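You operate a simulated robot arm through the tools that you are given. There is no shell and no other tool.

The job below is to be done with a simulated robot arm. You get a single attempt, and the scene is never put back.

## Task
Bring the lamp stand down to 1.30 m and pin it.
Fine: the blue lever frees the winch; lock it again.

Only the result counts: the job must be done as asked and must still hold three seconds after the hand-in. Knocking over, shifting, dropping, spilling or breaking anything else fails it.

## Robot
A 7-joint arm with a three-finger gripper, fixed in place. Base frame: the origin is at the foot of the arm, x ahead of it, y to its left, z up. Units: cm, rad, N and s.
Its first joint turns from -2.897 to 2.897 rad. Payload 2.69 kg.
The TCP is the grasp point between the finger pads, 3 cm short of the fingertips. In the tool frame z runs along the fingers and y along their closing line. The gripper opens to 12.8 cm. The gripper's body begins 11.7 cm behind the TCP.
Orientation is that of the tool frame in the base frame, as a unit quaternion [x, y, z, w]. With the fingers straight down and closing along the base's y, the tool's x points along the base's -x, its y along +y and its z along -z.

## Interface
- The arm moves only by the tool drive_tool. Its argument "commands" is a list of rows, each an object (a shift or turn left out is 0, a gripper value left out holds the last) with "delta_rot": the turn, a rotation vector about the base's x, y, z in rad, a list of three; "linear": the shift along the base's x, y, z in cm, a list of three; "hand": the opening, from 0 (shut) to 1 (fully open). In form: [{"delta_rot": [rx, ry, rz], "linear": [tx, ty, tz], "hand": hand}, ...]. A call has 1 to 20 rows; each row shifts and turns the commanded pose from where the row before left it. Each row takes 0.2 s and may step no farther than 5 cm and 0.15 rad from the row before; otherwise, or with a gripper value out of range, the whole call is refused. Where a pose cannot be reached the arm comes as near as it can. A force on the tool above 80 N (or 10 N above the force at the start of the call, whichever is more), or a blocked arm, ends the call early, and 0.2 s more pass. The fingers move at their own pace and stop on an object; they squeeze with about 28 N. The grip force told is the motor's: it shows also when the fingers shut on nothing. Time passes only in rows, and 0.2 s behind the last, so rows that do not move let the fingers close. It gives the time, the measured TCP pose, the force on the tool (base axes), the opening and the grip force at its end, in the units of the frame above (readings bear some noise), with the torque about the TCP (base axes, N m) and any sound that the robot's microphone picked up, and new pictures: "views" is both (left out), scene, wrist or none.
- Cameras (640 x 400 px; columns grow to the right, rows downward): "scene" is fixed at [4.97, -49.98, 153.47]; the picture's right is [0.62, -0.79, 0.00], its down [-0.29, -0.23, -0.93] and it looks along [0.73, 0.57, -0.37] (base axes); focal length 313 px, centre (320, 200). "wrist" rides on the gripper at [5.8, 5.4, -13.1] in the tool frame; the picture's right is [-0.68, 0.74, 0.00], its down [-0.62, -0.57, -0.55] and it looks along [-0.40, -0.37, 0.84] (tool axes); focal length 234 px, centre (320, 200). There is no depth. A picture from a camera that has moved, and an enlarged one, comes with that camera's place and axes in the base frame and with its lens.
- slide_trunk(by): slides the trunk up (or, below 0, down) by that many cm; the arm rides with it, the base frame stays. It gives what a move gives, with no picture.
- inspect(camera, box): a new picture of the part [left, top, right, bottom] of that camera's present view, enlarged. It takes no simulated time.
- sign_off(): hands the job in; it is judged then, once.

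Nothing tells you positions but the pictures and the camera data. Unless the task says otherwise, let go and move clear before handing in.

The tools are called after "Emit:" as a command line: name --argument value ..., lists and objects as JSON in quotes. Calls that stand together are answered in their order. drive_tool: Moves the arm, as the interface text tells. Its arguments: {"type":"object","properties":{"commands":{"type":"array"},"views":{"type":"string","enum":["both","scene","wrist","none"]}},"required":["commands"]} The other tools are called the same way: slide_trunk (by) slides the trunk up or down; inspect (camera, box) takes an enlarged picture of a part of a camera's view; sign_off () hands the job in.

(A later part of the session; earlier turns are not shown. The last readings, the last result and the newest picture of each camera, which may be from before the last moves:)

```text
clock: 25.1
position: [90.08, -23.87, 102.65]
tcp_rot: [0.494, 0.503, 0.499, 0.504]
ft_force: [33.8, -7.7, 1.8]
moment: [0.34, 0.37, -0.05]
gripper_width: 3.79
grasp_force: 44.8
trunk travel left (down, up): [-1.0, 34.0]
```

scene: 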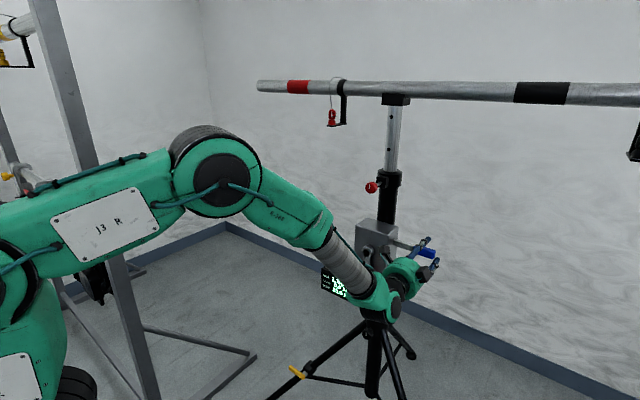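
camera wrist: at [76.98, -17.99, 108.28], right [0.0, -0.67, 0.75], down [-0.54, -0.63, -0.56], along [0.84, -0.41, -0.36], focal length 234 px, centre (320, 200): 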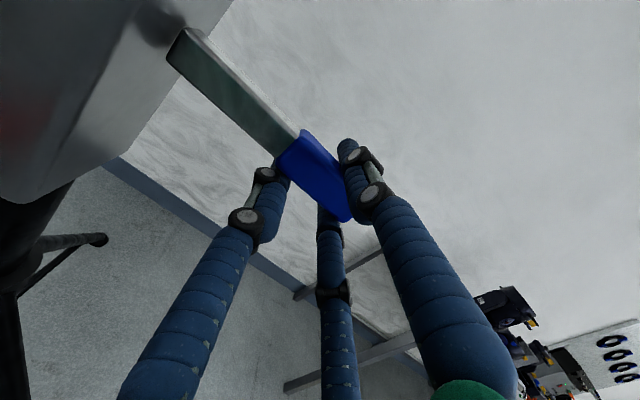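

Emit:
drive_tool --commands '[{}]' --views "both"

Emit:
inspect --camera "scene" --box '[360, 200, 460, 280]'

Emit:
inspect --camera "wrist" --box '[220, 80, 420, 240]'

```text
clock: 25.5
position: [90.03, -23.96, 102.89]
tcp_rot: [0.495, 0.502, 0.5, 0.503]
ft_force: [24.1, -9.5, -6.8]
moment: [-0.44, 0.49, -0.63]
gripper_width: 3.78
grasp_force: 45.2
trunk travel left (down, up): [-1.0, 34.0]
camera wrist: at [76.94, -18.02, 108.12], right [0.0, -0.67, 0.74], down [-0.54, -0.62, -0.56], along [0.84, -0.41, -0.36], focal length 234 px, centre (320, 200)
```

scene: 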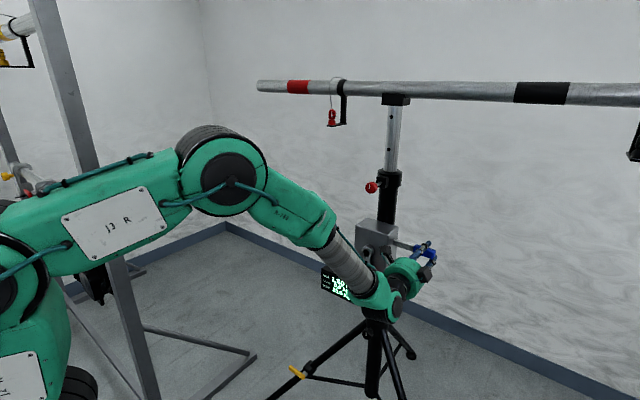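
wrist: 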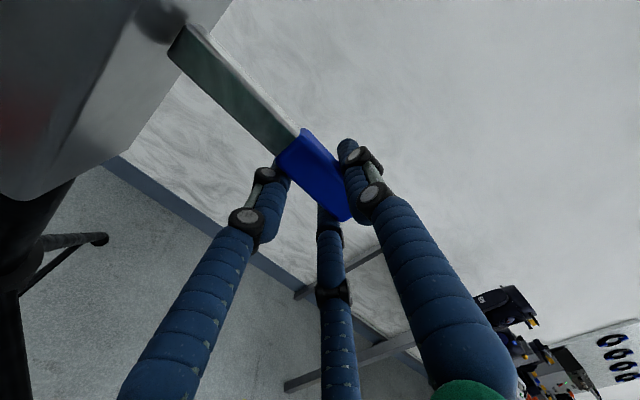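

```text
5.00 times, centred on (410, 240) of scene
camera zoom: at [4.97, -49.98, 153.47], right [0.62, -0.79, 0.0], down [-0.29, -0.23, -0.93], along [0.73, 0.57, -0.37], focal length 1566 px, centre (-130, 0)
```

zoom: 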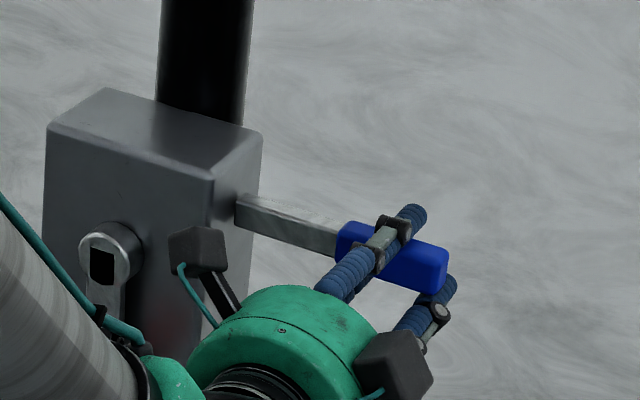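

```text
2.50 times, centred on (320, 160) of wrist
camera zoom: at [76.94, -18.02, 108.12], right [0.0, -0.67, 0.74], down [-0.54, -0.62, -0.56], along [0.84, -0.41, -0.36], focal length 585 px, centre (320, 300)
```

zoom: 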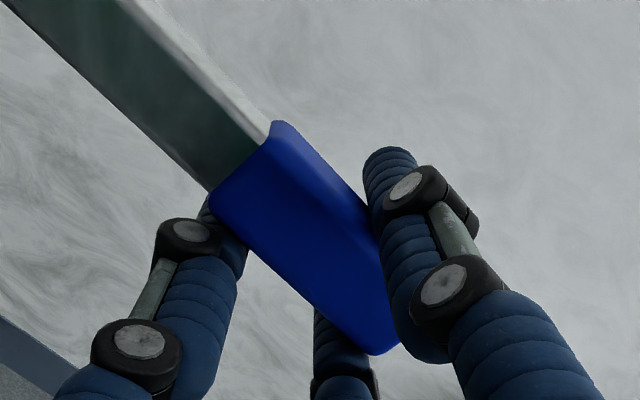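

Readings lag a little. I'll probe upward by a further centimetre and let it settle.

Emit:
drive_tool --commands '[{"linear": [0, 0, 0.3]}, {"linear": [0, 0, 0.3]}, {"linear": [0, 0, 0.2]}, {}, {}, {}]' --views "none"

```text
clock: 26.9
position: [90.05, -24.0, 103.58]
tcp_rot: [0.495, 0.502, 0.499, 0.504]
ft_force: [-19.4, -18.8, -47.7]
moment: [-4.39, 0.53, 0.65]
gripper_width: 3.98
grasp_force: 44.8
trunk travel left (down, up): [-1.0, 34.0]
```

Upward it also resists. I'll return to neutral and probe along x.

Emit:
drive_tool --commands '[{"linear": [0, 0, -0.3]}, {"linear": [0, 0.1, -0.3]}, {}, {}, {"linear": [-0.3, 0, 0]}, {"linear": [-0.3, 0, 0]}, {}, {}]' --views "none"

```text
clock: 28.7
position: [89.79, -23.98, 103.49]
tcp_rot: [0.493, 0.501, 0.5, 0.505]
ft_force: [48.7, -29.0, -20.5]
moment: [-1.86, 0.58, -1.24]
gripper_width: 3.98
grasp_force: 44.8
trunk travel left (down, up): [-1.0, 34.0]
```

Emit:
drive_tool --commands '[{"linear": [0.3, -0.1, 0]}, {"linear": [0.3, -0.1, -0.2]}, {}, {"linear": [0.3, 0, -0.2]}, {"linear": [0.3, 0, 0]}, {}, {}]' --views "none"

```text
clock: 30.3
position: [90.53, -23.79, 103.05]
tcp_rot: [0.492, 0.502, 0.501, 0.506]
ft_force: [-49.9, 4.8, -21.0]
moment: [-1.85, 0.05, 0.81]
gripper_width: 3.77
grasp_force: 45.2
trunk travel left (down, up): [-1.0, 34.0]
```

The moments show that holding the hand level blocks an upward swing. I'll try again, turning the hand along with the lever (about x through the box face).

Emit:
drive_tool --commands '[{"linear": [-0.45, 0, -0.2]}, {}, {"delta_rot": [-0.04, 0, 0], "linear": [0, 0.0, 0.42]}, {"delta_rot": [-0.04, 0, 0], "linear": [0, 0.02, 0.42]}, {}, {}]' --views "none"

```text
clock: 31.7
position: [90.46, -23.8, 103.82]
tcp_rot: [0.47, 0.521, 0.481, 0.526]
ft_force: [29.0, 17.0, -12.3]
moment: [-0.85, 0.57, 0.2]
gripper_width: 3.78
grasp_force: 45.3
trunk travel left (down, up): [-1.0, 34.0]
```

With the hand turning along, the lever moves up with little force. I'll continue the upward swing.

Emit:
drive_tool --commands '[{"delta_rot": [-0.04, 0, 0], "linear": [-0.1, 0.0, 0.42]}, {"delta_rot": [-0.04, 0, 0], "linear": [-0.1, 0.03, 0.42]}, {"delta_rot": [-0.04, 0, 0], "linear": [0, 0.04, 0.42]}, {}, {}]' --views "both"

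Emit:
inspect --camera "scene" --box '[360, 200, 460, 280]'

```text
clock: 32.9
position: [90.19, -23.96, 104.9]
tcp_rot: [0.44, 0.549, 0.447, 0.552]
ft_force: [37.3, 17.1, -9.8]
moment: [-0.65, 0.57, -0.12]
gripper_width: 3.8
grasp_force: 44.9
trunk travel left (down, up): [-1.0, 34.0]
camera wrist: at [77.07, -17.09, 108.82], right [-0.01, -0.5, 0.86], down [-0.54, -0.73, -0.43], along [0.84, -0.47, -0.27], focal length 234 px, centre (320, 200)
```

scene: 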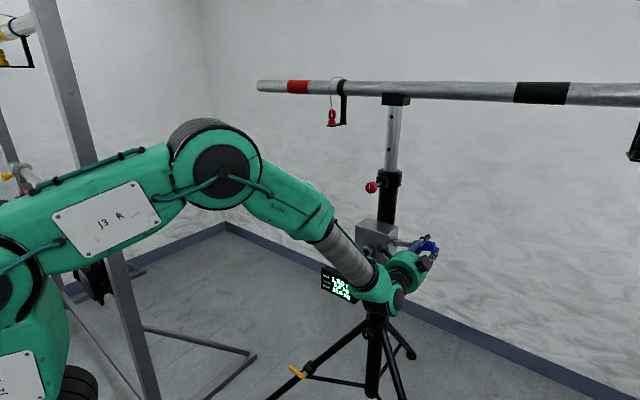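
wrist: 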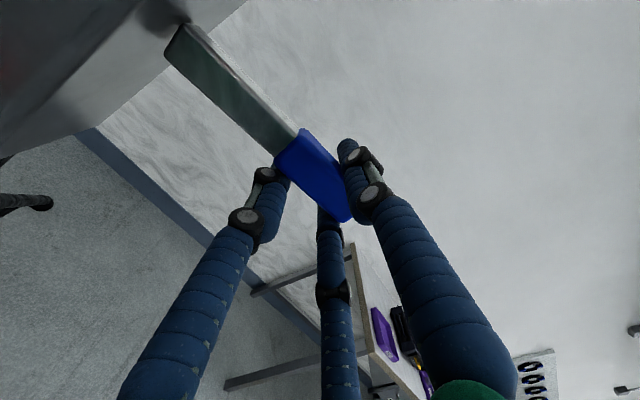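

```text
5.00 times, centred on (410, 240) of scene
camera zoom: at [4.97, -49.98, 153.47], right [0.62, -0.79, 0.0], down [-0.29, -0.23, -0.93], along [0.73, 0.57, -0.37], focal length 1566 px, centre (-130, 0)
```

zoom: 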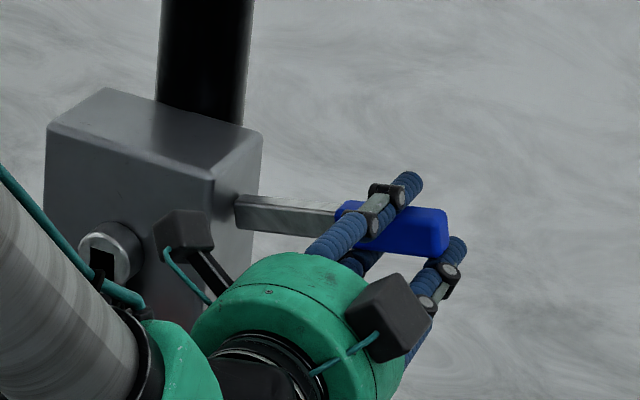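

The lever is swinging upward (about 0.2 rad so far). I'll continue along its arc while easing the x load.

Emit:
drive_tool --commands '[{"linear": [0.3, 0.1, 0]}, {"delta_rot": [-0.06, 0, 0], "linear": [0.05, 0.14, 0.61]}, {"delta_rot": [-0.06, 0, 0], "linear": [0, 0.18, 0.6]}, {"delta_rot": [-0.06, 0, 0], "linear": [0, 0.21, 0.59]}, {}, {}]' --views "none"

Emit:
inspect --camera "scene" --box '[310, 160, 470, 310]'

```text
clock: 34.3
position: [90.22, -23.39, 106.71]
tcp_rot: [0.389, 0.587, 0.397, 0.589]
ft_force: [-19.6, -13.6, -21.2]
moment: [-2.36, 0.17, -0.43]
gripper_width: 3.79
grasp_force: 45.1
trunk travel left (down, up): [-1.0, 34.0]
```

```text
2.67 times, centred on (390, 235) of scene
camera zoom: at [4.97, -49.98, 153.47], right [0.62, -0.79, 0.0], down [-0.29, -0.23, -0.93], along [0.73, 0.57, -0.37], focal length 835 px, centre (133, 107)
```

zoom: 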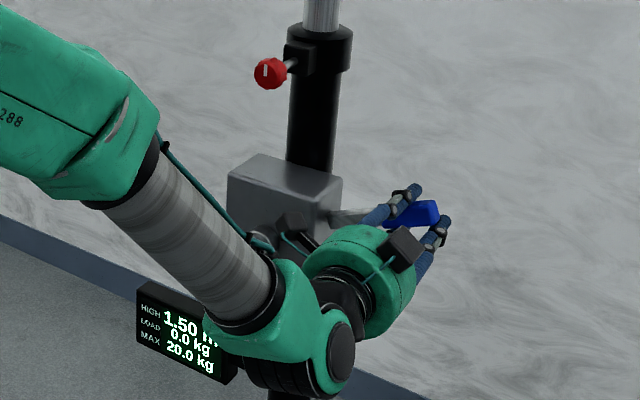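

Emit:
drive_tool --commands '[{"linear": [-0.1, -0.1, -0.1], "delta_rot": [-0.02, 0, 0]}, {"delta_rot": [-0.06, 0, 0], "linear": [0, 0.2, 0.56]}, {"delta_rot": [-0.06, 0, 0], "linear": [0, 0.26, 0.54]}, {"delta_rot": [-0.06, 0, 0], "linear": [0, 0.3, 0.52]}, {}, {}]' --views "none"

Emit:
inspect --camera "scene" --box '[310, 160, 470, 310]'

Emit:
inspect --camera "wrist" --box '[100, 0, 420, 240]'

```text
clock: 35.7
position: [90.21, -22.67, 108.44]
tcp_rot: [0.327, 0.624, 0.336, 0.625]
ft_force: [-42.5, 2.4, -20.3]
moment: [-1.62, 0.45, 0.41]
gripper_width: 3.77
grasp_force: 45.2
trunk travel left (down, up): [-1.0, 34.0]
```

```text
2.67 times, centred on (390, 235) of scene
camera zoom: at [4.97, -49.98, 153.47], right [0.62, -0.79, 0.0], down [-0.29, -0.23, -0.93], along [0.73, 0.57, -0.37], focal length 835 px, centre (133, 107)
```

zoom: 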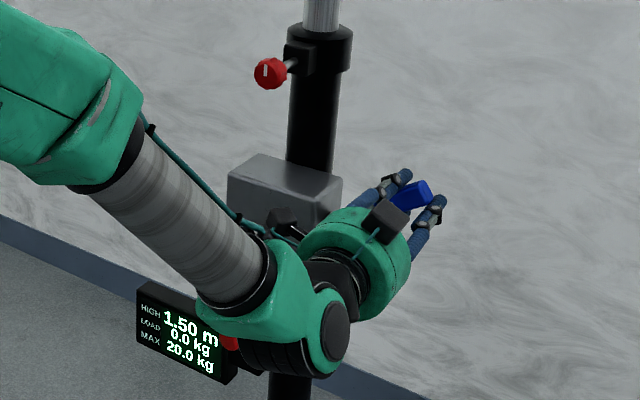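

```text
1.67 times, centred on (260, 120) of wrist
camera zoom: at [77.08, -14.91, 109.57], right [-0.01, -0.15, 0.99], down [-0.54, -0.83, -0.13], along [0.84, -0.53, -0.07], focal length 390 px, centre (420, 333)
```

zoom: 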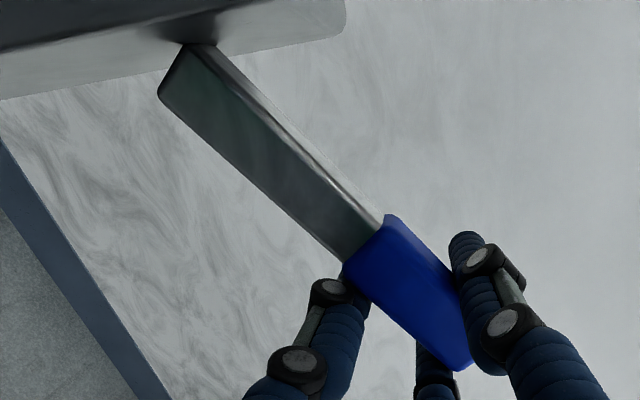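

The lever is up about 0.57 rad and still going, and the display still reads 1.50 m. I'll continue along the arc and ease off x.

Emit:
drive_tool --commands '[{"linear": [-0.35, 0, -0.05]}, {"delta_rot": [-0.06, 0, 0], "linear": [0, 0.33, 0.5]}, {"delta_rot": [-0.06, 0, 0], "linear": [0, 0.36, 0.48]}, {"delta_rot": [-0.06, 0, 0], "linear": [0, 0.39, 0.45]}, {}, {}]' --views "none"

Emit:
inspect --camera "scene" --box '[310, 160, 470, 310]'

```text
clock: 37.1
position: [90.23, -21.62, 109.9]
tcp_rot: [0.269, 0.651, 0.278, 0.653]
ft_force: [44.1, -5.9, -7.9]
moment: [-0.9, 0.18, -0.7]
gripper_width: 3.8
grasp_force: 45.1
trunk travel left (down, up): [-1.0, 34.0]
```

```text
2.67 times, centred on (390, 235) of scene
camera zoom: at [4.97, -49.98, 153.47], right [0.62, -0.79, 0.0], down [-0.29, -0.23, -0.93], along [0.73, 0.57, -0.37], focal length 835 px, centre (133, 107)
```

zoom: 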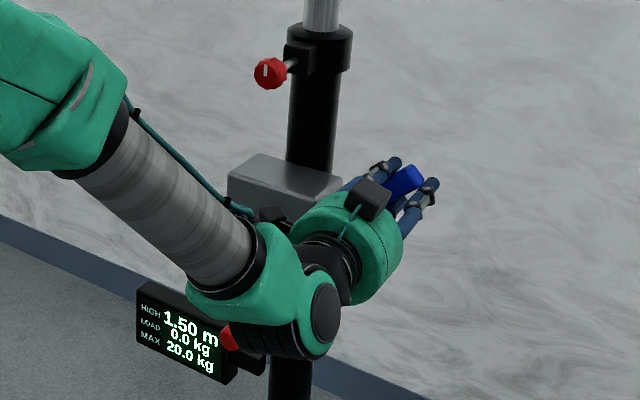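

Emit:
drive_tool --commands '[{"linear": [0.17, 0, 0]}, {"delta_rot": [-0.06, 0, 0], "linear": [0, 0.42, 0.43]}, {"delta_rot": [-0.06, 0, 0], "linear": [0, 0.45, 0.41]}, {"delta_rot": [-0.06, 0, 0], "linear": [0, 0.47, 0.38]}, {}, {}]' --views "none"

Emit:
inspect --camera "scene" --box '[310, 160, 470, 310]'

Emit:
inspect --camera "wrist" --box '[100, 0, 420, 240]'

```text
clock: 38.1
position: [90.03, -21.46, 109.5]
tcp_rot: [0.228, 0.675, 0.222, 0.666]
ft_force: [18.6, -26.3, -13.3]
moment: [1.53, -0.98, 1.25]
gripper_width: 4.37
grasp_force: 44.8
trunk travel left (down, up): [-1.0, 34.0]
stopped in row 4: the force on the tool passed its limit at 86 N (the readings are from after the stop); the commanded pose is now the measured one
```

```text
2.67 times, centred on (390, 235) of scene
camera zoom: at [4.97, -49.98, 153.47], right [0.62, -0.79, 0.0], down [-0.29, -0.23, -0.93], along [0.73, 0.57, -0.37], focal length 835 px, centre (133, 107)
```

zoom: 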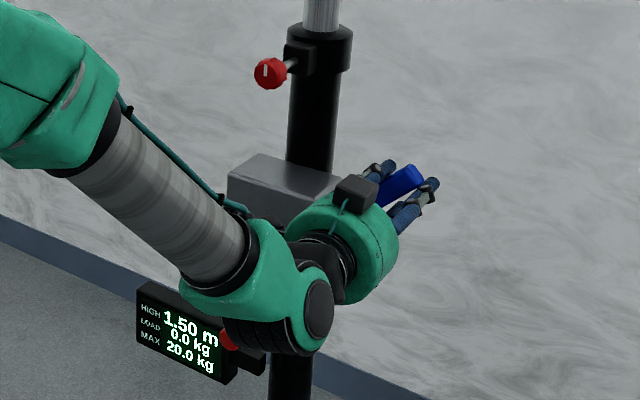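

```text
1.67 times, centred on (260, 120) of wrist
camera zoom: at [77.0, -13.61, 108.35], right [0.01, 0.18, 0.98], down [-0.55, -0.82, 0.16], along [0.84, -0.54, 0.09], focal length 390 px, centre (420, 333)
```

zoom: 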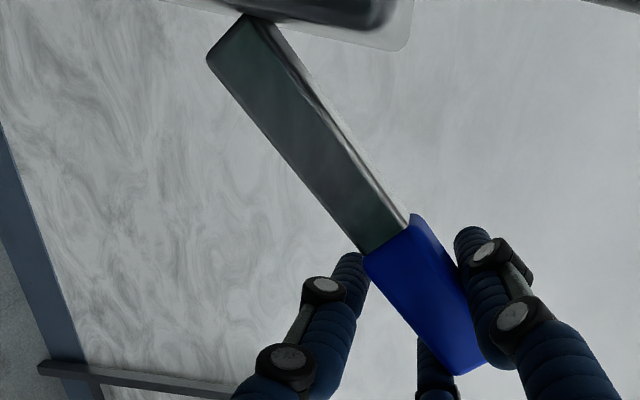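

A stop was reached at about 45° up, and the display still shows 1.50 m. I'll let go of the lever, back away and look.

Emit:
drive_tool --commands '[{"hand": 0.6}, {}, {"linear": [-3, 0, 0]}, {"linear": [-4, 0, 0]}, {"linear": [-4, 0, 0]}, {"linear": [-4, 0, 0]}, {}]' --views "both"

Emit:
inspect --camera "scene" --box '[310, 160, 470, 310]'

```text
clock: 39.7
position: [75.03, -20.88, 110.32]
tcp_rot: [0.222, 0.673, 0.222, 0.67]
ft_force: [0.5, 0.2, -0.3]
moment: [0.0, 0.03, -0.02]
gripper_width: 7.68
grasp_force: 0.0
trunk travel left (down, up): [-1.0, 34.0]
camera wrist: at [61.91, -13.11, 108.92], right [0.0, 0.19, 0.98], down [-0.55, -0.82, 0.16], along [0.84, -0.54, 0.1], focal length 234 px, centre (320, 200)
```

scene: 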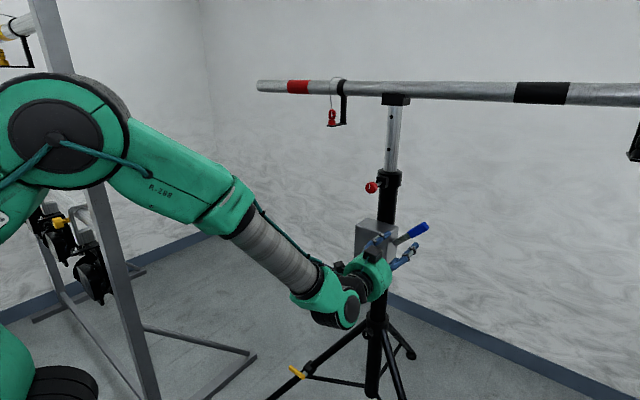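
wrist: 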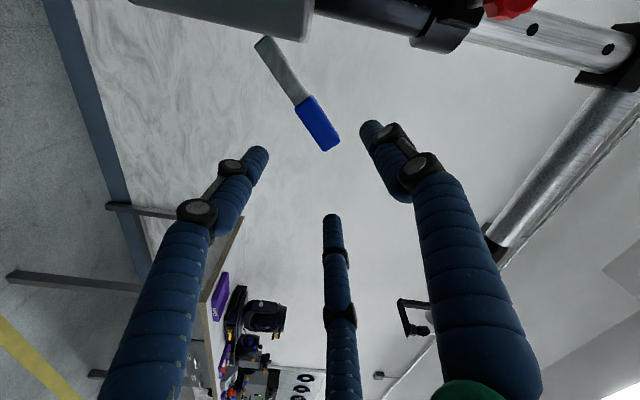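

```text
2.67 times, centred on (390, 235) of scene
camera zoom: at [4.97, -49.98, 153.47], right [0.62, -0.79, 0.0], down [-0.29, -0.23, -0.93], along [0.73, 0.57, -0.37], focal length 835 px, centre (133, 107)
```

zoom: 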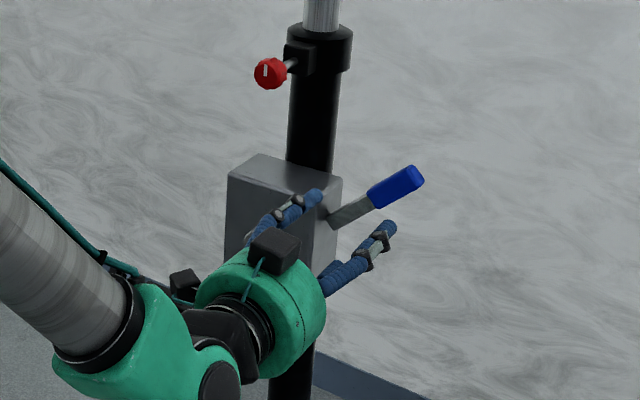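

The lever stays up (free) and the mast still reads 1.50 m. Now I move in front of the crank grip at about (81, -7.5, 88.5).

Emit:
drive_tool --commands '[{"linear": [-4, 0, 0], "hand": 0.5}, {"linear": [-4, 0, -1]}, {"linear": [0, 2.2, -3.5]}, {"linear": [0, 2.2, -3.5]}, {"linear": [0, 2.2, -3.5]}, {"linear": [0, 2.2, -3.5]}, {"linear": [0, 2.2, -3.5]}, {"linear": [0, 2.4, -3.3]}, {}, {}]' --views "both"

Emit:
inspect --camera "scene" --box '[310, 160, 470, 310]'

```text
clock: 41.9
position: [66.54, -8.87, 88.35]
tcp_rot: [0.217, 0.675, 0.226, 0.668]
ft_force: [-0.3, -1.0, 0.4]
moment: [-0.01, -0.02, -0.01]
gripper_width: 6.4
grasp_force: 0.1
out of reach, approached as far as the arm can: row 8
trunk travel left (down, up): [-1.0, 34.0]
camera wrist: at [53.37, -1.24, 86.97], right [0.0, 0.19, 0.98], down [-0.54, -0.83, 0.16], along [0.84, -0.53, 0.1], focal length 234 px, centre (320, 200)
```

scene: 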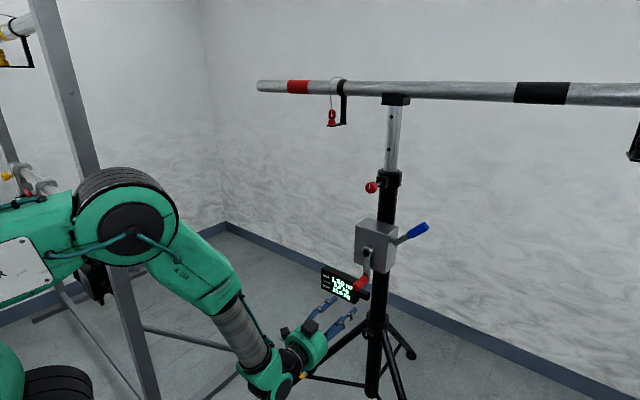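
wrist: 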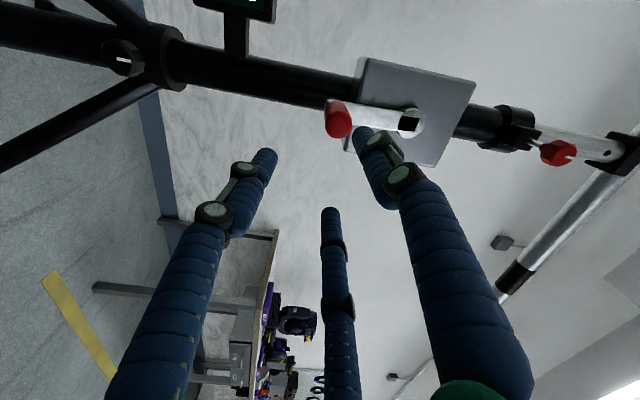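

```text
2.67 times, centred on (390, 235) of scene
camera zoom: at [4.97, -49.98, 153.47], right [0.62, -0.79, 0.0], down [-0.29, -0.23, -0.93], along [0.73, 0.57, -0.37], focal length 835 px, centre (133, 107)
```

zoom: 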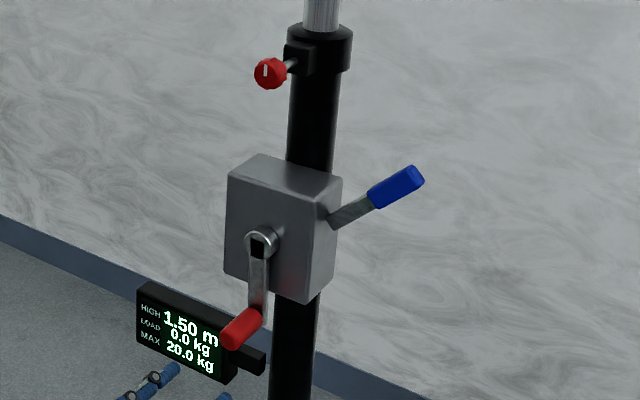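

The crank hangs straight down and is in clear view. I'll line up with its grip and move in.

Emit:
drive_tool --commands '[{"linear": [3, 0.6, 0.4]}, {"linear": [3, 0.6, 0.4]}, {"linear": [2, 0.5, 0.2]}, {}, {}]' --views "wrist"

```text
clock: 43.1
position: [69.41, -9.4, 89.17]
tcp_rot: [0.217, 0.675, 0.227, 0.668]
ft_force: [0.6, -0.5, -0.4]
moment: [-0.01, 0.0, 0.01]
gripper_width: 6.4
grasp_force: 0.1
out of reach, approached as far as the arm can: row 1, 2, 3
trunk travel left (down, up): [-1.0, 34.0]
camera wrist: at [56.12, -1.75, 87.67], right [0.0, 0.19, 0.98], down [-0.54, -0.83, 0.16], along [0.84, -0.53, 0.1], focal length 234 px, centre (320, 200)
```

wrist: 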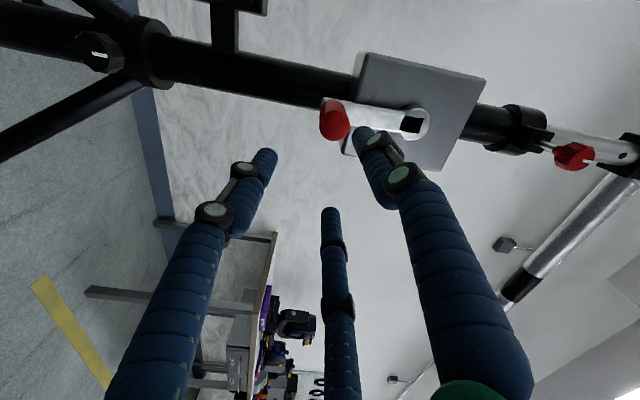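

Horizontal pointing is at the arm's limit this low. I'll tilt the tool about 27° downward, which also suits gripping the crank handle, and re-align.

Emit:
drive_tool --commands '[{"delta_rot": [0, 0.12, 0], "linear": [0.5, 0.5, 0.5]}, {"delta_rot": [0, 0.12, 0], "linear": [0.5, 0.5, 0.5]}, {"delta_rot": [0, 0.12, 0], "linear": [0.5, 0.5, 0.5]}, {"delta_rot": [0, 0.12, 0], "linear": [1, 0.5, 0.5]}, {"linear": [1, 0.3, 0.5]}, {}, {}]' --views "wrist"

```text
clock: 44.7
position: [72.87, -7.08, 91.39]
tcp_rot: [0.268, 0.814, 0.163, 0.49]
ft_force: [0.1, -0.1, -0.1]
moment: [-0.01, -0.01, -0.01]
gripper_width: 6.39
grasp_force: 0.1
trunk travel left (down, up): [-1.0, 34.0]
camera wrist: at [60.54, 0.73, 96.23], right [0.46, 0.19, 0.87], down [-0.41, -0.82, 0.39], along [0.79, -0.54, -0.3], focal length 234 px, centre (320, 200)
```

wrist: 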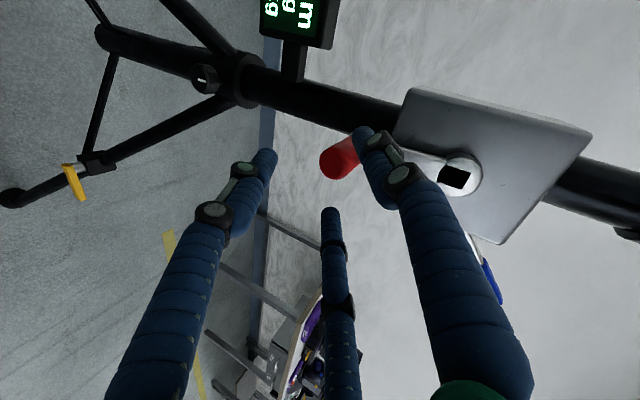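

The grip's end is at about (79, -7.4, 89.8). I'll go in along the tool axis so the grip lies between the pads.

Emit:
drive_tool --commands '[{"linear": [2.6, -0.2, 1.1]}, {"linear": [2.5, 0, -1.3]}, {"linear": [1.5, 0, -0.8]}, {"linear": [0.9, 0, -0.5]}, {}, {}]' --views "both"

Emit:
inspect --camera "scene" --box '[320, 230, 420, 310]'

```text
clock: 46.1
position: [80.43, -7.07, 90.0]
tcp_rot: [0.268, 0.813, 0.163, 0.491]
ft_force: [-0.1, 0.2, 0.4]
moment: [-0.01, 0.03, 0.01]
gripper_width: 6.4
grasp_force: 0.1
trunk travel left (down, up): [-1.0, 34.0]
camera wrist: at [68.09, 0.7, 94.82], right [0.46, 0.19, 0.87], down [-0.41, -0.82, 0.39], along [0.79, -0.54, -0.3], focal length 234 px, centre (320, 200)
```

scene: 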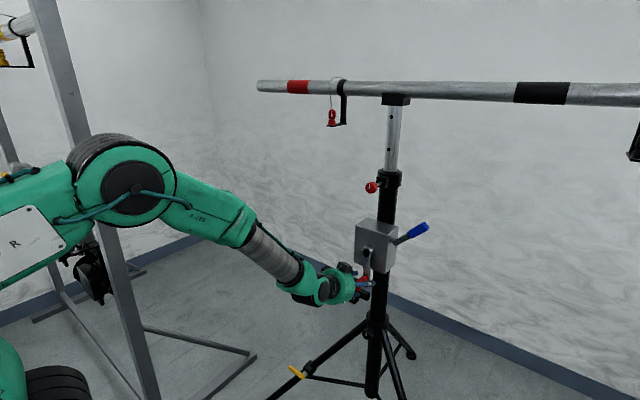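
wrist: 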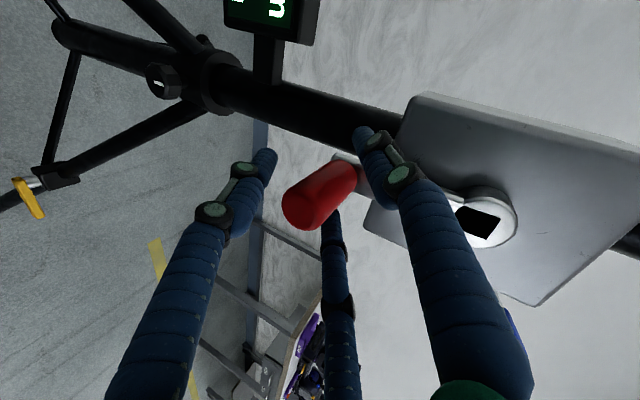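

```text
5.00 times, centred on (370, 270) of scene
camera zoom: at [4.97, -49.98, 153.47], right [0.62, -0.79, 0.0], down [-0.29, -0.23, -0.93], along [0.73, 0.57, -0.37], focal length 1566 px, centre (70, -150)
```

zoom: 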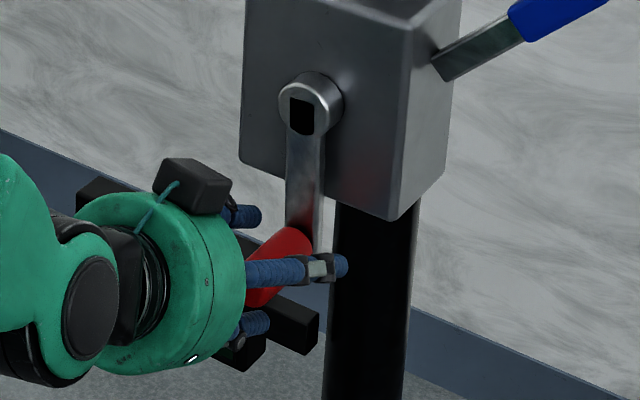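

The red grip runs right through the grasp point. I'll close on it.

Emit:
drive_tool --commands '[{"hand": 0}, {}, {}, {}]' --views "wrist"

```text
clock: 47.1
position: [80.23, -7.12, 89.61]
tcp_rot: [0.268, 0.814, 0.164, 0.488]
ft_force: [-21.8, -5.8, -24.1]
moment: [0.08, 0.29, 0.49]
gripper_width: 3.58
grasp_force: 44.8
trunk travel left (down, up): [-1.0, 34.0]
camera wrist: at [67.91, 0.69, 94.51], right [0.46, 0.19, 0.87], down [-0.41, -0.82, 0.4], along [0.79, -0.54, -0.3], focal length 234 px, centre (320, 200)
```

wrist: 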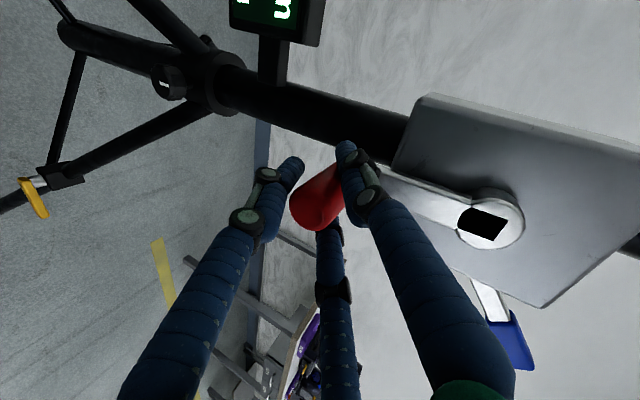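

Gripped. I'll centre the load, then try a small crank turn toward +y and watch forces and the display.

Emit:
drive_tool --commands '[{"linear": [-0.15, 0, -0.3]}, {}, {"linear": [0, 0.4, 0]}, {"linear": [0, 0.4, 0.02]}, {"linear": [0, 0.4, 0.05]}, {}, {}]' --views "none"

Emit:
inspect --camera "scene" --box '[310, 240, 410, 310]'

```text
clock: 48.7
position: [80.15, -5.82, 89.68]
tcp_rot: [0.267, 0.814, 0.164, 0.49]
ft_force: [-6.2, -0.4, -28.0]
moment: [0.01, 0.46, 0.81]
gripper_width: 3.59
grasp_force: 45.0
trunk travel left (down, up): [-1.0, 34.0]
```

```text
5.71 times, centred on (360, 275) of scene
camera zoom: at [4.97, -49.98, 153.47], right [0.62, -0.79, 0.0], down [-0.29, -0.23, -0.93], along [0.73, 0.57, -0.37], focal length 1789 px, centre (91, -229)
```

zoom: 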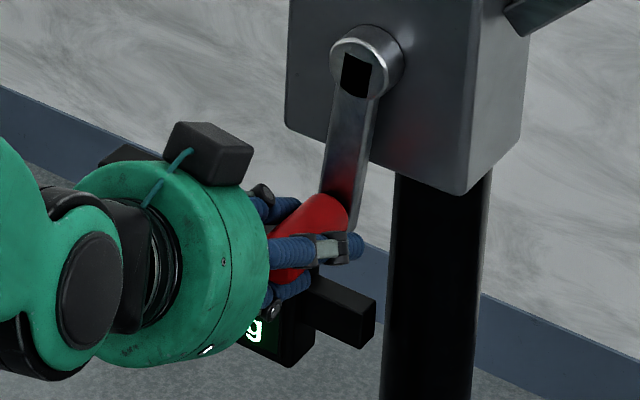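

The crank turns easily this way. I'll check whether the mast moved.

Emit:
inspect --camera "scene" --box '[355, 90, 435, 140]'

Emit:
inspect --camera "wrist" --box '[200, 0, 360, 100]'

```text
8.00 times, centred on (395, 115) of scene
camera zoom: at [4.97, -49.98, 153.47], right [0.62, -0.79, 0.0], down [-0.29, -0.23, -0.93], along [0.73, 0.57, -0.37], focal length 2505 px, centre (-280, 880)
```

zoom: 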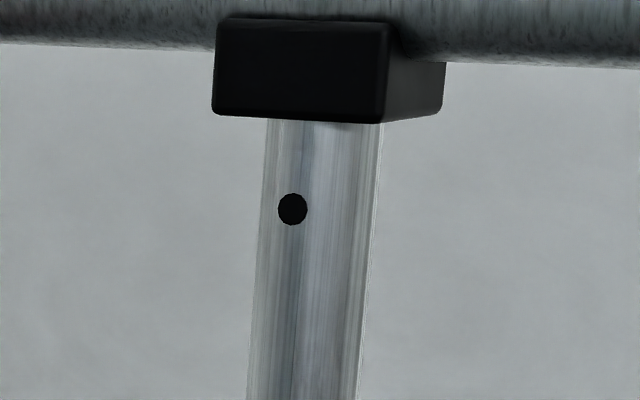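

```text
4.00 times, centred on (280, 50) of wrist
camera zoom: at [67.89, 1.97, 94.5], right [0.46, 0.19, 0.87], down [-0.41, -0.82, 0.4], along [0.79, -0.54, -0.3], focal length 937 px, centre (480, 800)
```

zoom: 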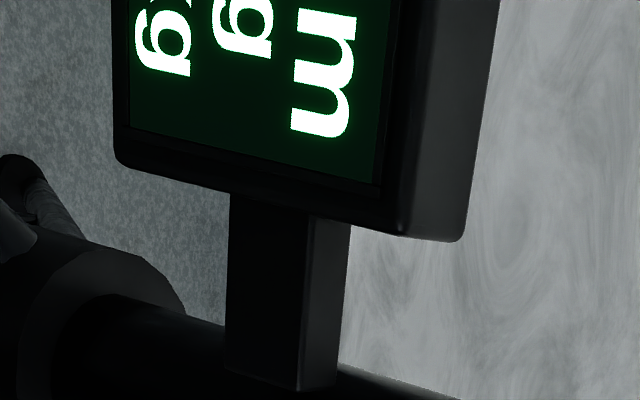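

Turning toward +y raised the mast about 0.3 cm, so lowering is the other way, roughly 15 cm per turn. I'll crank in the -y direction along the circle and check forces.

Emit:
drive_tool --commands '[{"linear": [0, -1.13, -0.4]}, {"linear": [0, -1.49, 0.11]}, {"linear": [0, -1.47, 0.34]}, {"linear": [0, -1.39, 0.55]}, {}, {}]' --views "none"

Emit:
inspect --camera "scene" --box '[310, 240, 410, 310]'

Emit:
inspect --camera "scene" --box '[355, 90, 435, 140]'

```text
clock: 50.1
position: [80.26, -11.58, 90.74]
tcp_rot: [0.267, 0.812, 0.163, 0.493]
ft_force: [-21.4, -0.6, 11.5]
moment: [-0.01, -0.51, 0.52]
gripper_width: 3.56
grasp_force: 44.9
trunk travel left (down, up): [-1.0, 34.0]
```

```text
5.71 times, centred on (360, 275) of scene
camera zoom: at [4.97, -49.98, 153.47], right [0.62, -0.79, 0.0], down [-0.29, -0.23, -0.93], along [0.73, 0.57, -0.37], focal length 1789 px, centre (91, -229)
```

zoom: 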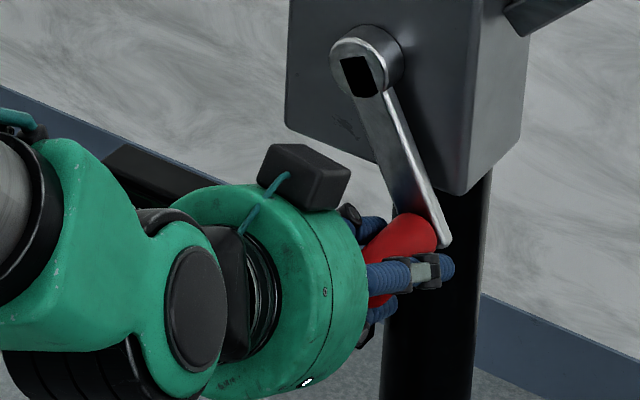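

```text
8.00 times, centred on (395, 115) of scene
camera zoom: at [4.97, -49.98, 153.47], right [0.62, -0.79, 0.0], down [-0.29, -0.23, -0.93], along [0.73, 0.57, -0.37], focal length 2505 px, centre (-280, 880)
```

zoom: 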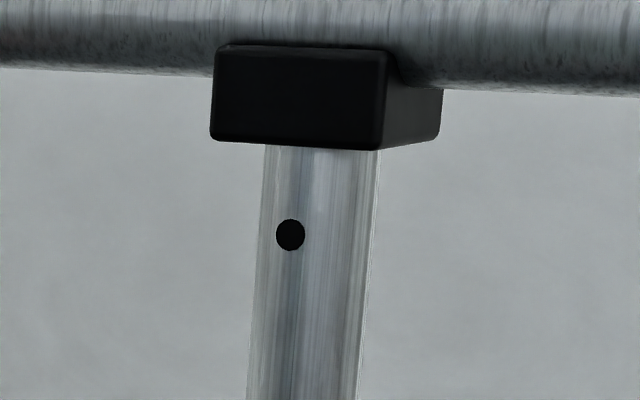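

The mast is going down (about 0.8 cm so far), with low tangential force. I'll continue around the circle.

Emit:
drive_tool --commands '[{"linear": [-0.15, -1.28, 0.83]}, {"linear": [0, -1.14, 0.97]}, {"linear": [0, -0.99, 1.13]}, {"linear": [0, -0.81, 1.26]}, {"linear": [0, -0.61, 1.37]}, {}, {}]' --views "none"

Emit:
inspect --camera "scene" --box '[310, 160, 470, 310]'

```text
clock: 51.7
position: [80.1, -16.27, 96.03]
tcp_rot: [0.267, 0.813, 0.164, 0.491]
ft_force: [27.6, 7.3, 5.9]
moment: [-0.02, -0.06, 0.66]
gripper_width: 3.47
grasp_force: 45.3
trunk travel left (down, up): [-1.0, 34.0]
```

```text
2.67 times, centred on (390, 235) of scene
camera zoom: at [4.97, -49.98, 153.47], right [0.62, -0.79, 0.0], down [-0.29, -0.23, -0.93], along [0.73, 0.57, -0.37], focal length 835 px, centre (133, 107)
```

zoom: 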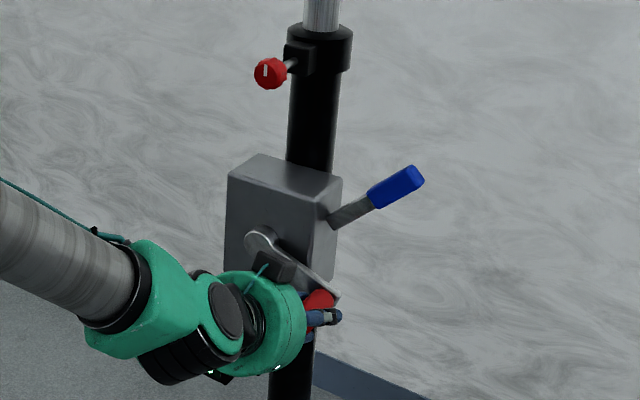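

Forces stay low on the circle. Continuing up the right side.

Emit:
drive_tool --commands '[{"linear": [0.08, -0.37, 1.46]}, {"linear": [0, -0.18, 1.49]}, {"linear": [0, 0.05, 1.5]}, {"linear": [0, 0.27, 1.475]}, {"linear": [0, 0.49, 1.42]}, {"linear": [0, 0.69, 1.33]}, {}, {}]' --views "none"

Emit:
inspect --camera "scene" --box '[310, 160, 470, 310]'

Emit:
inspect --camera "scene" --box '[355, 90, 435, 140]'

```text
clock: 53.5
position: [80.01, -15.23, 104.83]
tcp_rot: [0.269, 0.813, 0.164, 0.49]
ft_force: [-23.6, -1.1, 3.1]
moment: [-0.03, 0.3, 0.6]
gripper_width: 3.41
grasp_force: 44.5
trunk travel left (down, up): [-1.0, 34.0]
```

```text
2.67 times, centred on (390, 235) of scene
camera zoom: at [4.97, -49.98, 153.47], right [0.62, -0.79, 0.0], down [-0.29, -0.23, -0.93], along [0.73, 0.57, -0.37], focal length 835 px, centre (133, 107)
```

zoom: 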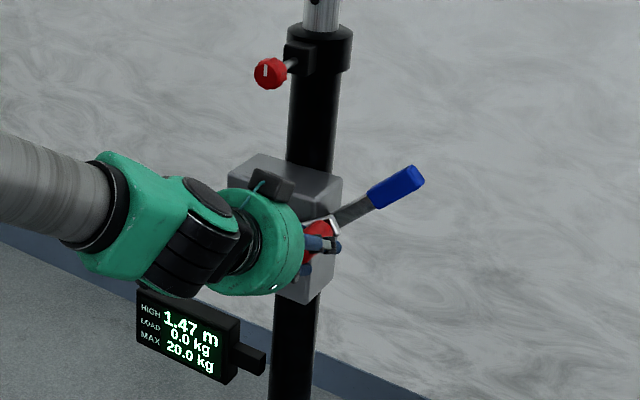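

```text
8.00 times, centred on (395, 115) of scene
camera zoom: at [4.97, -49.98, 153.47], right [0.62, -0.79, 0.0], down [-0.29, -0.23, -0.93], along [0.73, 0.57, -0.37], focal length 2505 px, centre (-280, 880)
```

zoom: 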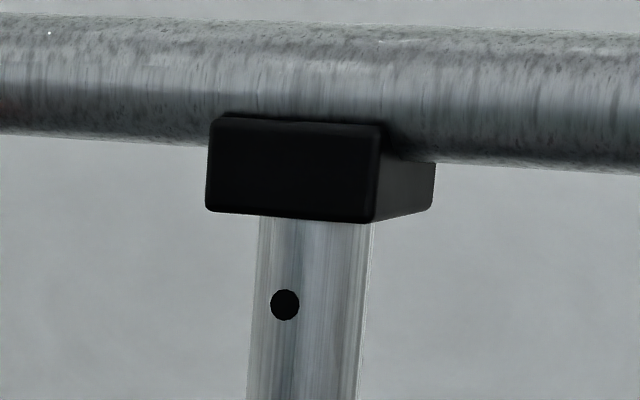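

The display reads 1.47 m, about 11 cm per turn. I'll continue over the top.

Emit:
drive_tool --commands '[{"linear": [-0.08, 0.88, 1.21]}, {"linear": [0, 1.06, 1.07]}, {"linear": [0, 1.2, 0.9]}, {"linear": [0, 1.32, 0.71]}, {"linear": [0, 1.41, 0.5]}, {"linear": [0, 1.47, 0.28]}, {"linear": [0, 1.5, 0.06]}, {}, {}]' --views "none"

Emit:
inspect --camera "scene" --box '[310, 160, 470, 310]'

```text
clock: 55.5
position: [80.06, -6.52, 109.57]
tcp_rot: [0.267, 0.813, 0.164, 0.49]
ft_force: [2.4, 4.4, 5.1]
moment: [-0.03, -0.2, 0.68]
gripper_width: 3.4
grasp_force: 44.9
trunk travel left (down, up): [-1.0, 34.0]
```

```text
2.67 times, centred on (390, 235) of scene
camera zoom: at [4.97, -49.98, 153.47], right [0.62, -0.79, 0.0], down [-0.29, -0.23, -0.93], along [0.73, 0.57, -0.37], focal length 835 px, centre (133, 107)
```

zoom: 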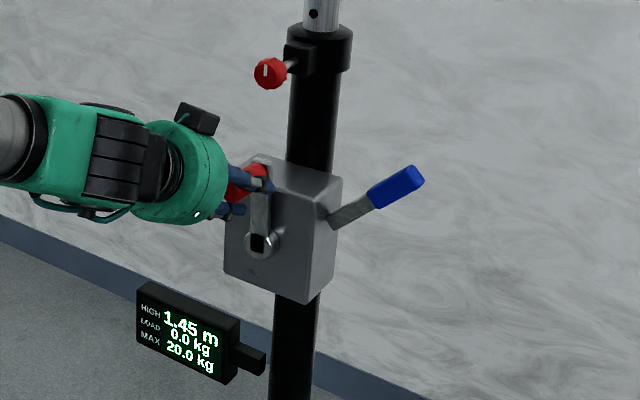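

1.45 m after half a turn. Continuing down the left side.

Emit:
drive_tool --commands '[{"linear": [0, 1.49, -0.16]}, {"linear": [0, 1.45, -0.38]}, {"linear": [0, 1.37, -0.6]}, {"linear": [0, 1.27, -0.8]}, {"linear": [0, 1.14, -0.98]}, {"linear": [0, 0.98, -1.14]}, {}, {}]' --views "none"

Emit:
inspect --camera "scene" --box '[310, 160, 470, 310]'

```text
clock: 57.3
position: [79.98, 0.56, 106.34]
tcp_rot: [0.268, 0.813, 0.159, 0.491]
ft_force: [17.4, 29.7, 19.8]
moment: [-0.14, -0.63, 1.01]
gripper_width: 3.36
grasp_force: 45.0
out of reach, approached as far as the arm can: row 5, 6
trunk travel left (down, up): [-1.0, 34.0]
```

```text
2.67 times, centred on (390, 235) of scene
camera zoom: at [4.97, -49.98, 153.47], right [0.62, -0.79, 0.0], down [-0.29, -0.23, -0.93], along [0.73, 0.57, -0.37], focal length 835 px, centre (133, 107)
```

zoom: 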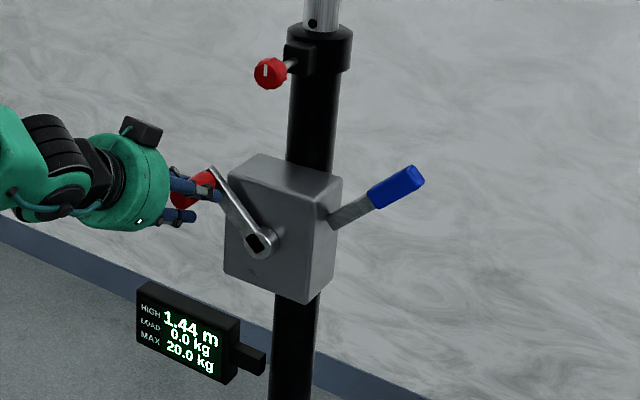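

The arm hit a joint limit at the upper left of the circle (display 1.44 m). I'll look at the arm's posture before choosing a fix.

Emit:
drive_tool --commands '[{"linear": [0, -0.1, -0.1]}]' --views "both"

```text
clock: 57.7
position: [79.94, 0.48, 106.26]
tcp_rot: [0.268, 0.812, 0.16, 0.492]
ft_force: [16.0, 35.6, 25.2]
moment: [-0.19, -0.08, 0.88]
gripper_width: 3.37
grasp_force: 45.2
trunk travel left (down, up): [-1.0, 34.0]
camera wrist: at [67.72, 8.31, 111.03], right [0.46, 0.19, 0.87], down [-0.41, -0.82, 0.4], along [0.79, -0.54, -0.3], focal length 234 px, centre (320, 200)
```

scene: 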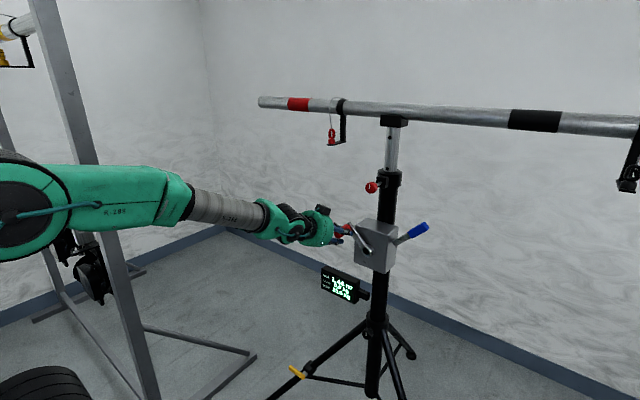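
wrist: 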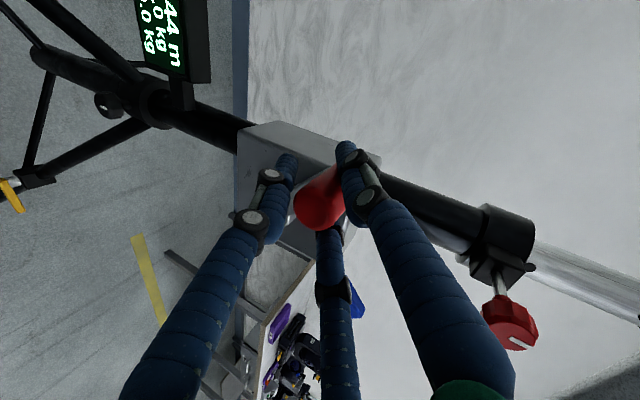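

The wrist is close to being in line with the forearm, which limits it. I'll release the crank (the winch holds by itself), tilt the hand steeper (~55° down, closing along y) and re-grip.

Emit:
drive_tool --commands '[{"hand": 0.5}, {}, {"linear": [-3, 0, 1.6]}, {"linear": [-3.5, 0, 1.9]}, {"linear": [-3, 0, 2.5]}, {}]' --views "none"

Emit:
inspect --camera "scene" --box '[310, 160, 470, 310]'

```text
clock: 59.1
position: [70.59, 0.47, 111.9]
tcp_rot: [0.267, 0.813, 0.163, 0.491]
ft_force: [-0.8, 0.1, 0.9]
moment: [-0.02, 0.02, 0.02]
gripper_width: 6.39
grasp_force: 0.1
trunk travel left (down, up): [-1.0, 34.0]
```

```text
2.67 times, centred on (390, 235) of scene
camera zoom: at [4.97, -49.98, 153.47], right [0.62, -0.79, 0.0], down [-0.29, -0.23, -0.93], along [0.73, 0.57, -0.37], focal length 835 px, centre (133, 107)
```

zoom: 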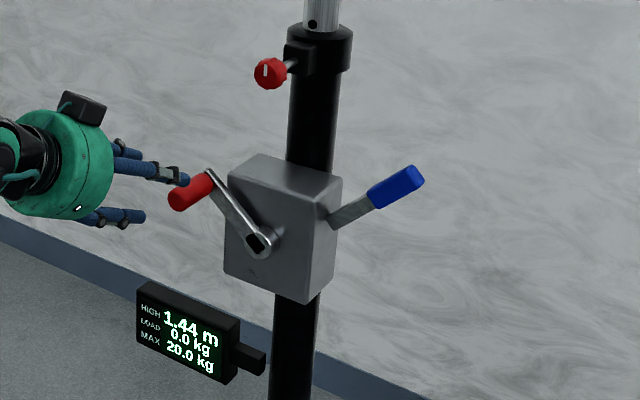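

The crank held still on release. I'll now reorient the hand in free space: roll back so it closes along y and tilt it steeper.

Emit:
drive_tool --commands '[{"delta_rot": [-0.1139, 0, 0.0593]}, {"delta_rot": [-0.1139, 0, 0.0593]}, {"delta_rot": [-0.1139, 0, 0.0593]}, {"delta_rot": [-0.1139, 0, 0.0593]}, {"delta_rot": [-0.1139, 0, 0.0593]}, {"delta_rot": [0, 0.12, 0], "linear": [0.5, 0, 0]}, {"delta_rot": [0, 0.12, 0], "linear": [0.5, 0, 0]}, {"delta_rot": [0, 0.12, 0], "linear": [0.5, 0, 0]}, {"delta_rot": [0, 0.12, 0], "linear": [0.5, 0, 0]}, {}, {}]' --views "both"

```text
clock: 61.5
position: [72.12, 0.13, 112.69]
tcp_rot: [-0.002, 0.954, -0.001, 0.299]
ft_force: [-1.1, -0.3, 1.7]
moment: [0.0, -0.08, 0.01]
gripper_width: 6.42
grasp_force: 0.1
out of reach, approached as far as the arm can: row 7
trunk travel left (down, up): [-1.0, 34.0]
camera wrist: at [59.94, 5.6, 120.06], right [0.55, 0.74, 0.38], down [0.2, -0.56, 0.8], along [0.81, -0.37, -0.46], focal length 234 px, centre (320, 200)
```

scene: 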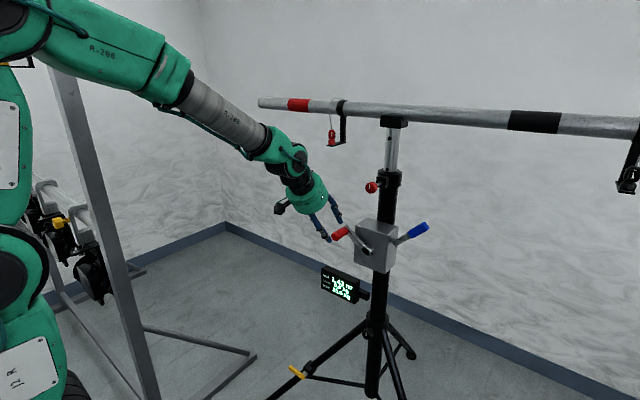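
wrist: 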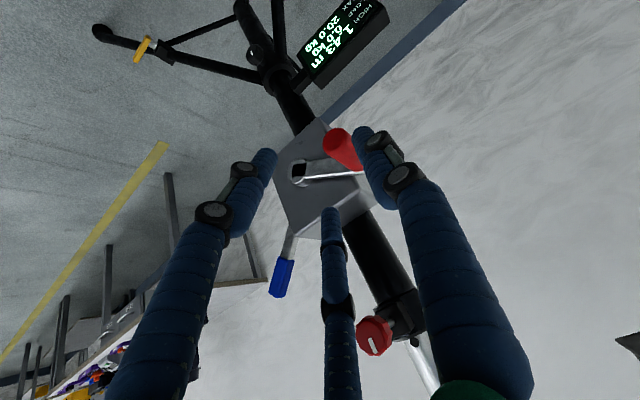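

The hand is now steeply tilted. The display may have changed slightly, so I'll check it closely.

Emit:
inspect --camera "scene" --box '[310, 255, 390, 305]'

Emit:
inspect --camera "scene" --box '[310, 160, 470, 310]'

Emit:
inspect --camera "wrist" --box '[260, 100, 420, 220]'

```text
8.00 times, centred on (350, 280) of scene
camera zoom: at [4.97, -49.98, 153.47], right [0.62, -0.79, 0.0], down [-0.29, -0.23, -0.93], along [0.73, 0.57, -0.37], focal length 2505 px, centre (80, -440)
```

zoom: 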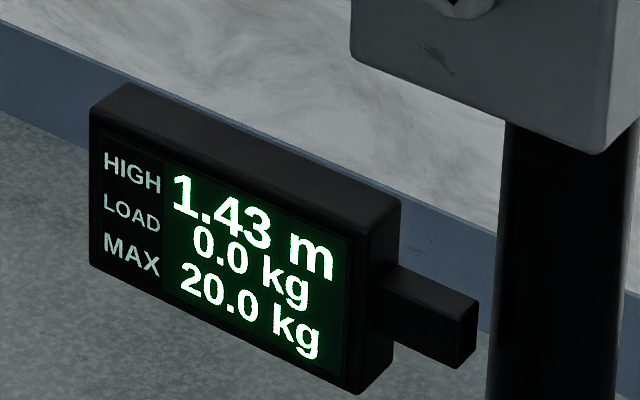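

```text
2.67 times, centred on (390, 235) of scene
camera zoom: at [4.97, -49.98, 153.47], right [0.62, -0.79, 0.0], down [-0.29, -0.23, -0.93], along [0.73, 0.57, -0.37], focal length 835 px, centre (133, 107)
```

zoom: 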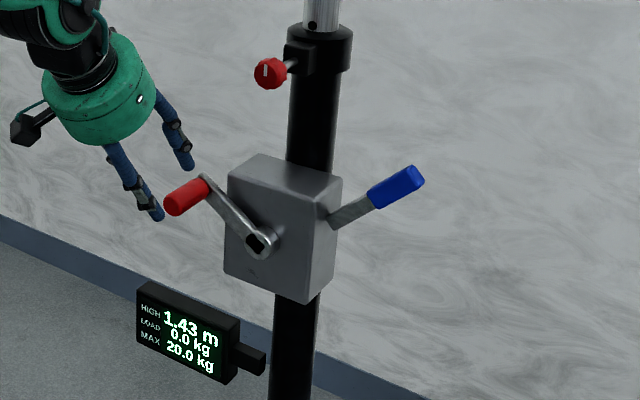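

```text
3.33 times, centred on (340, 160) of wrist
camera zoom: at [59.94, 5.6, 120.06], right [0.55, 0.74, 0.38], down [0.2, -0.56, 0.8], along [0.81, -0.37, -0.46], focal length 781 px, centre (253, 333)
```

zoom: 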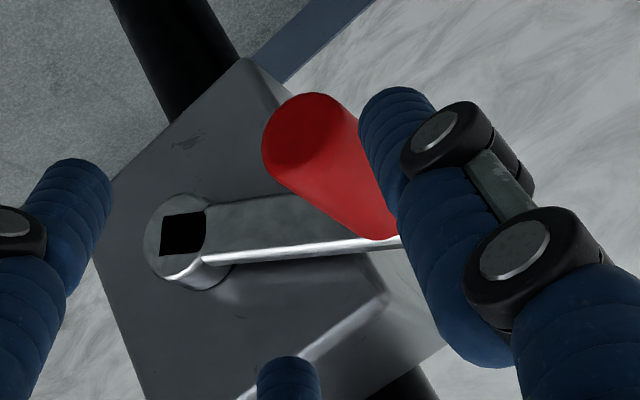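

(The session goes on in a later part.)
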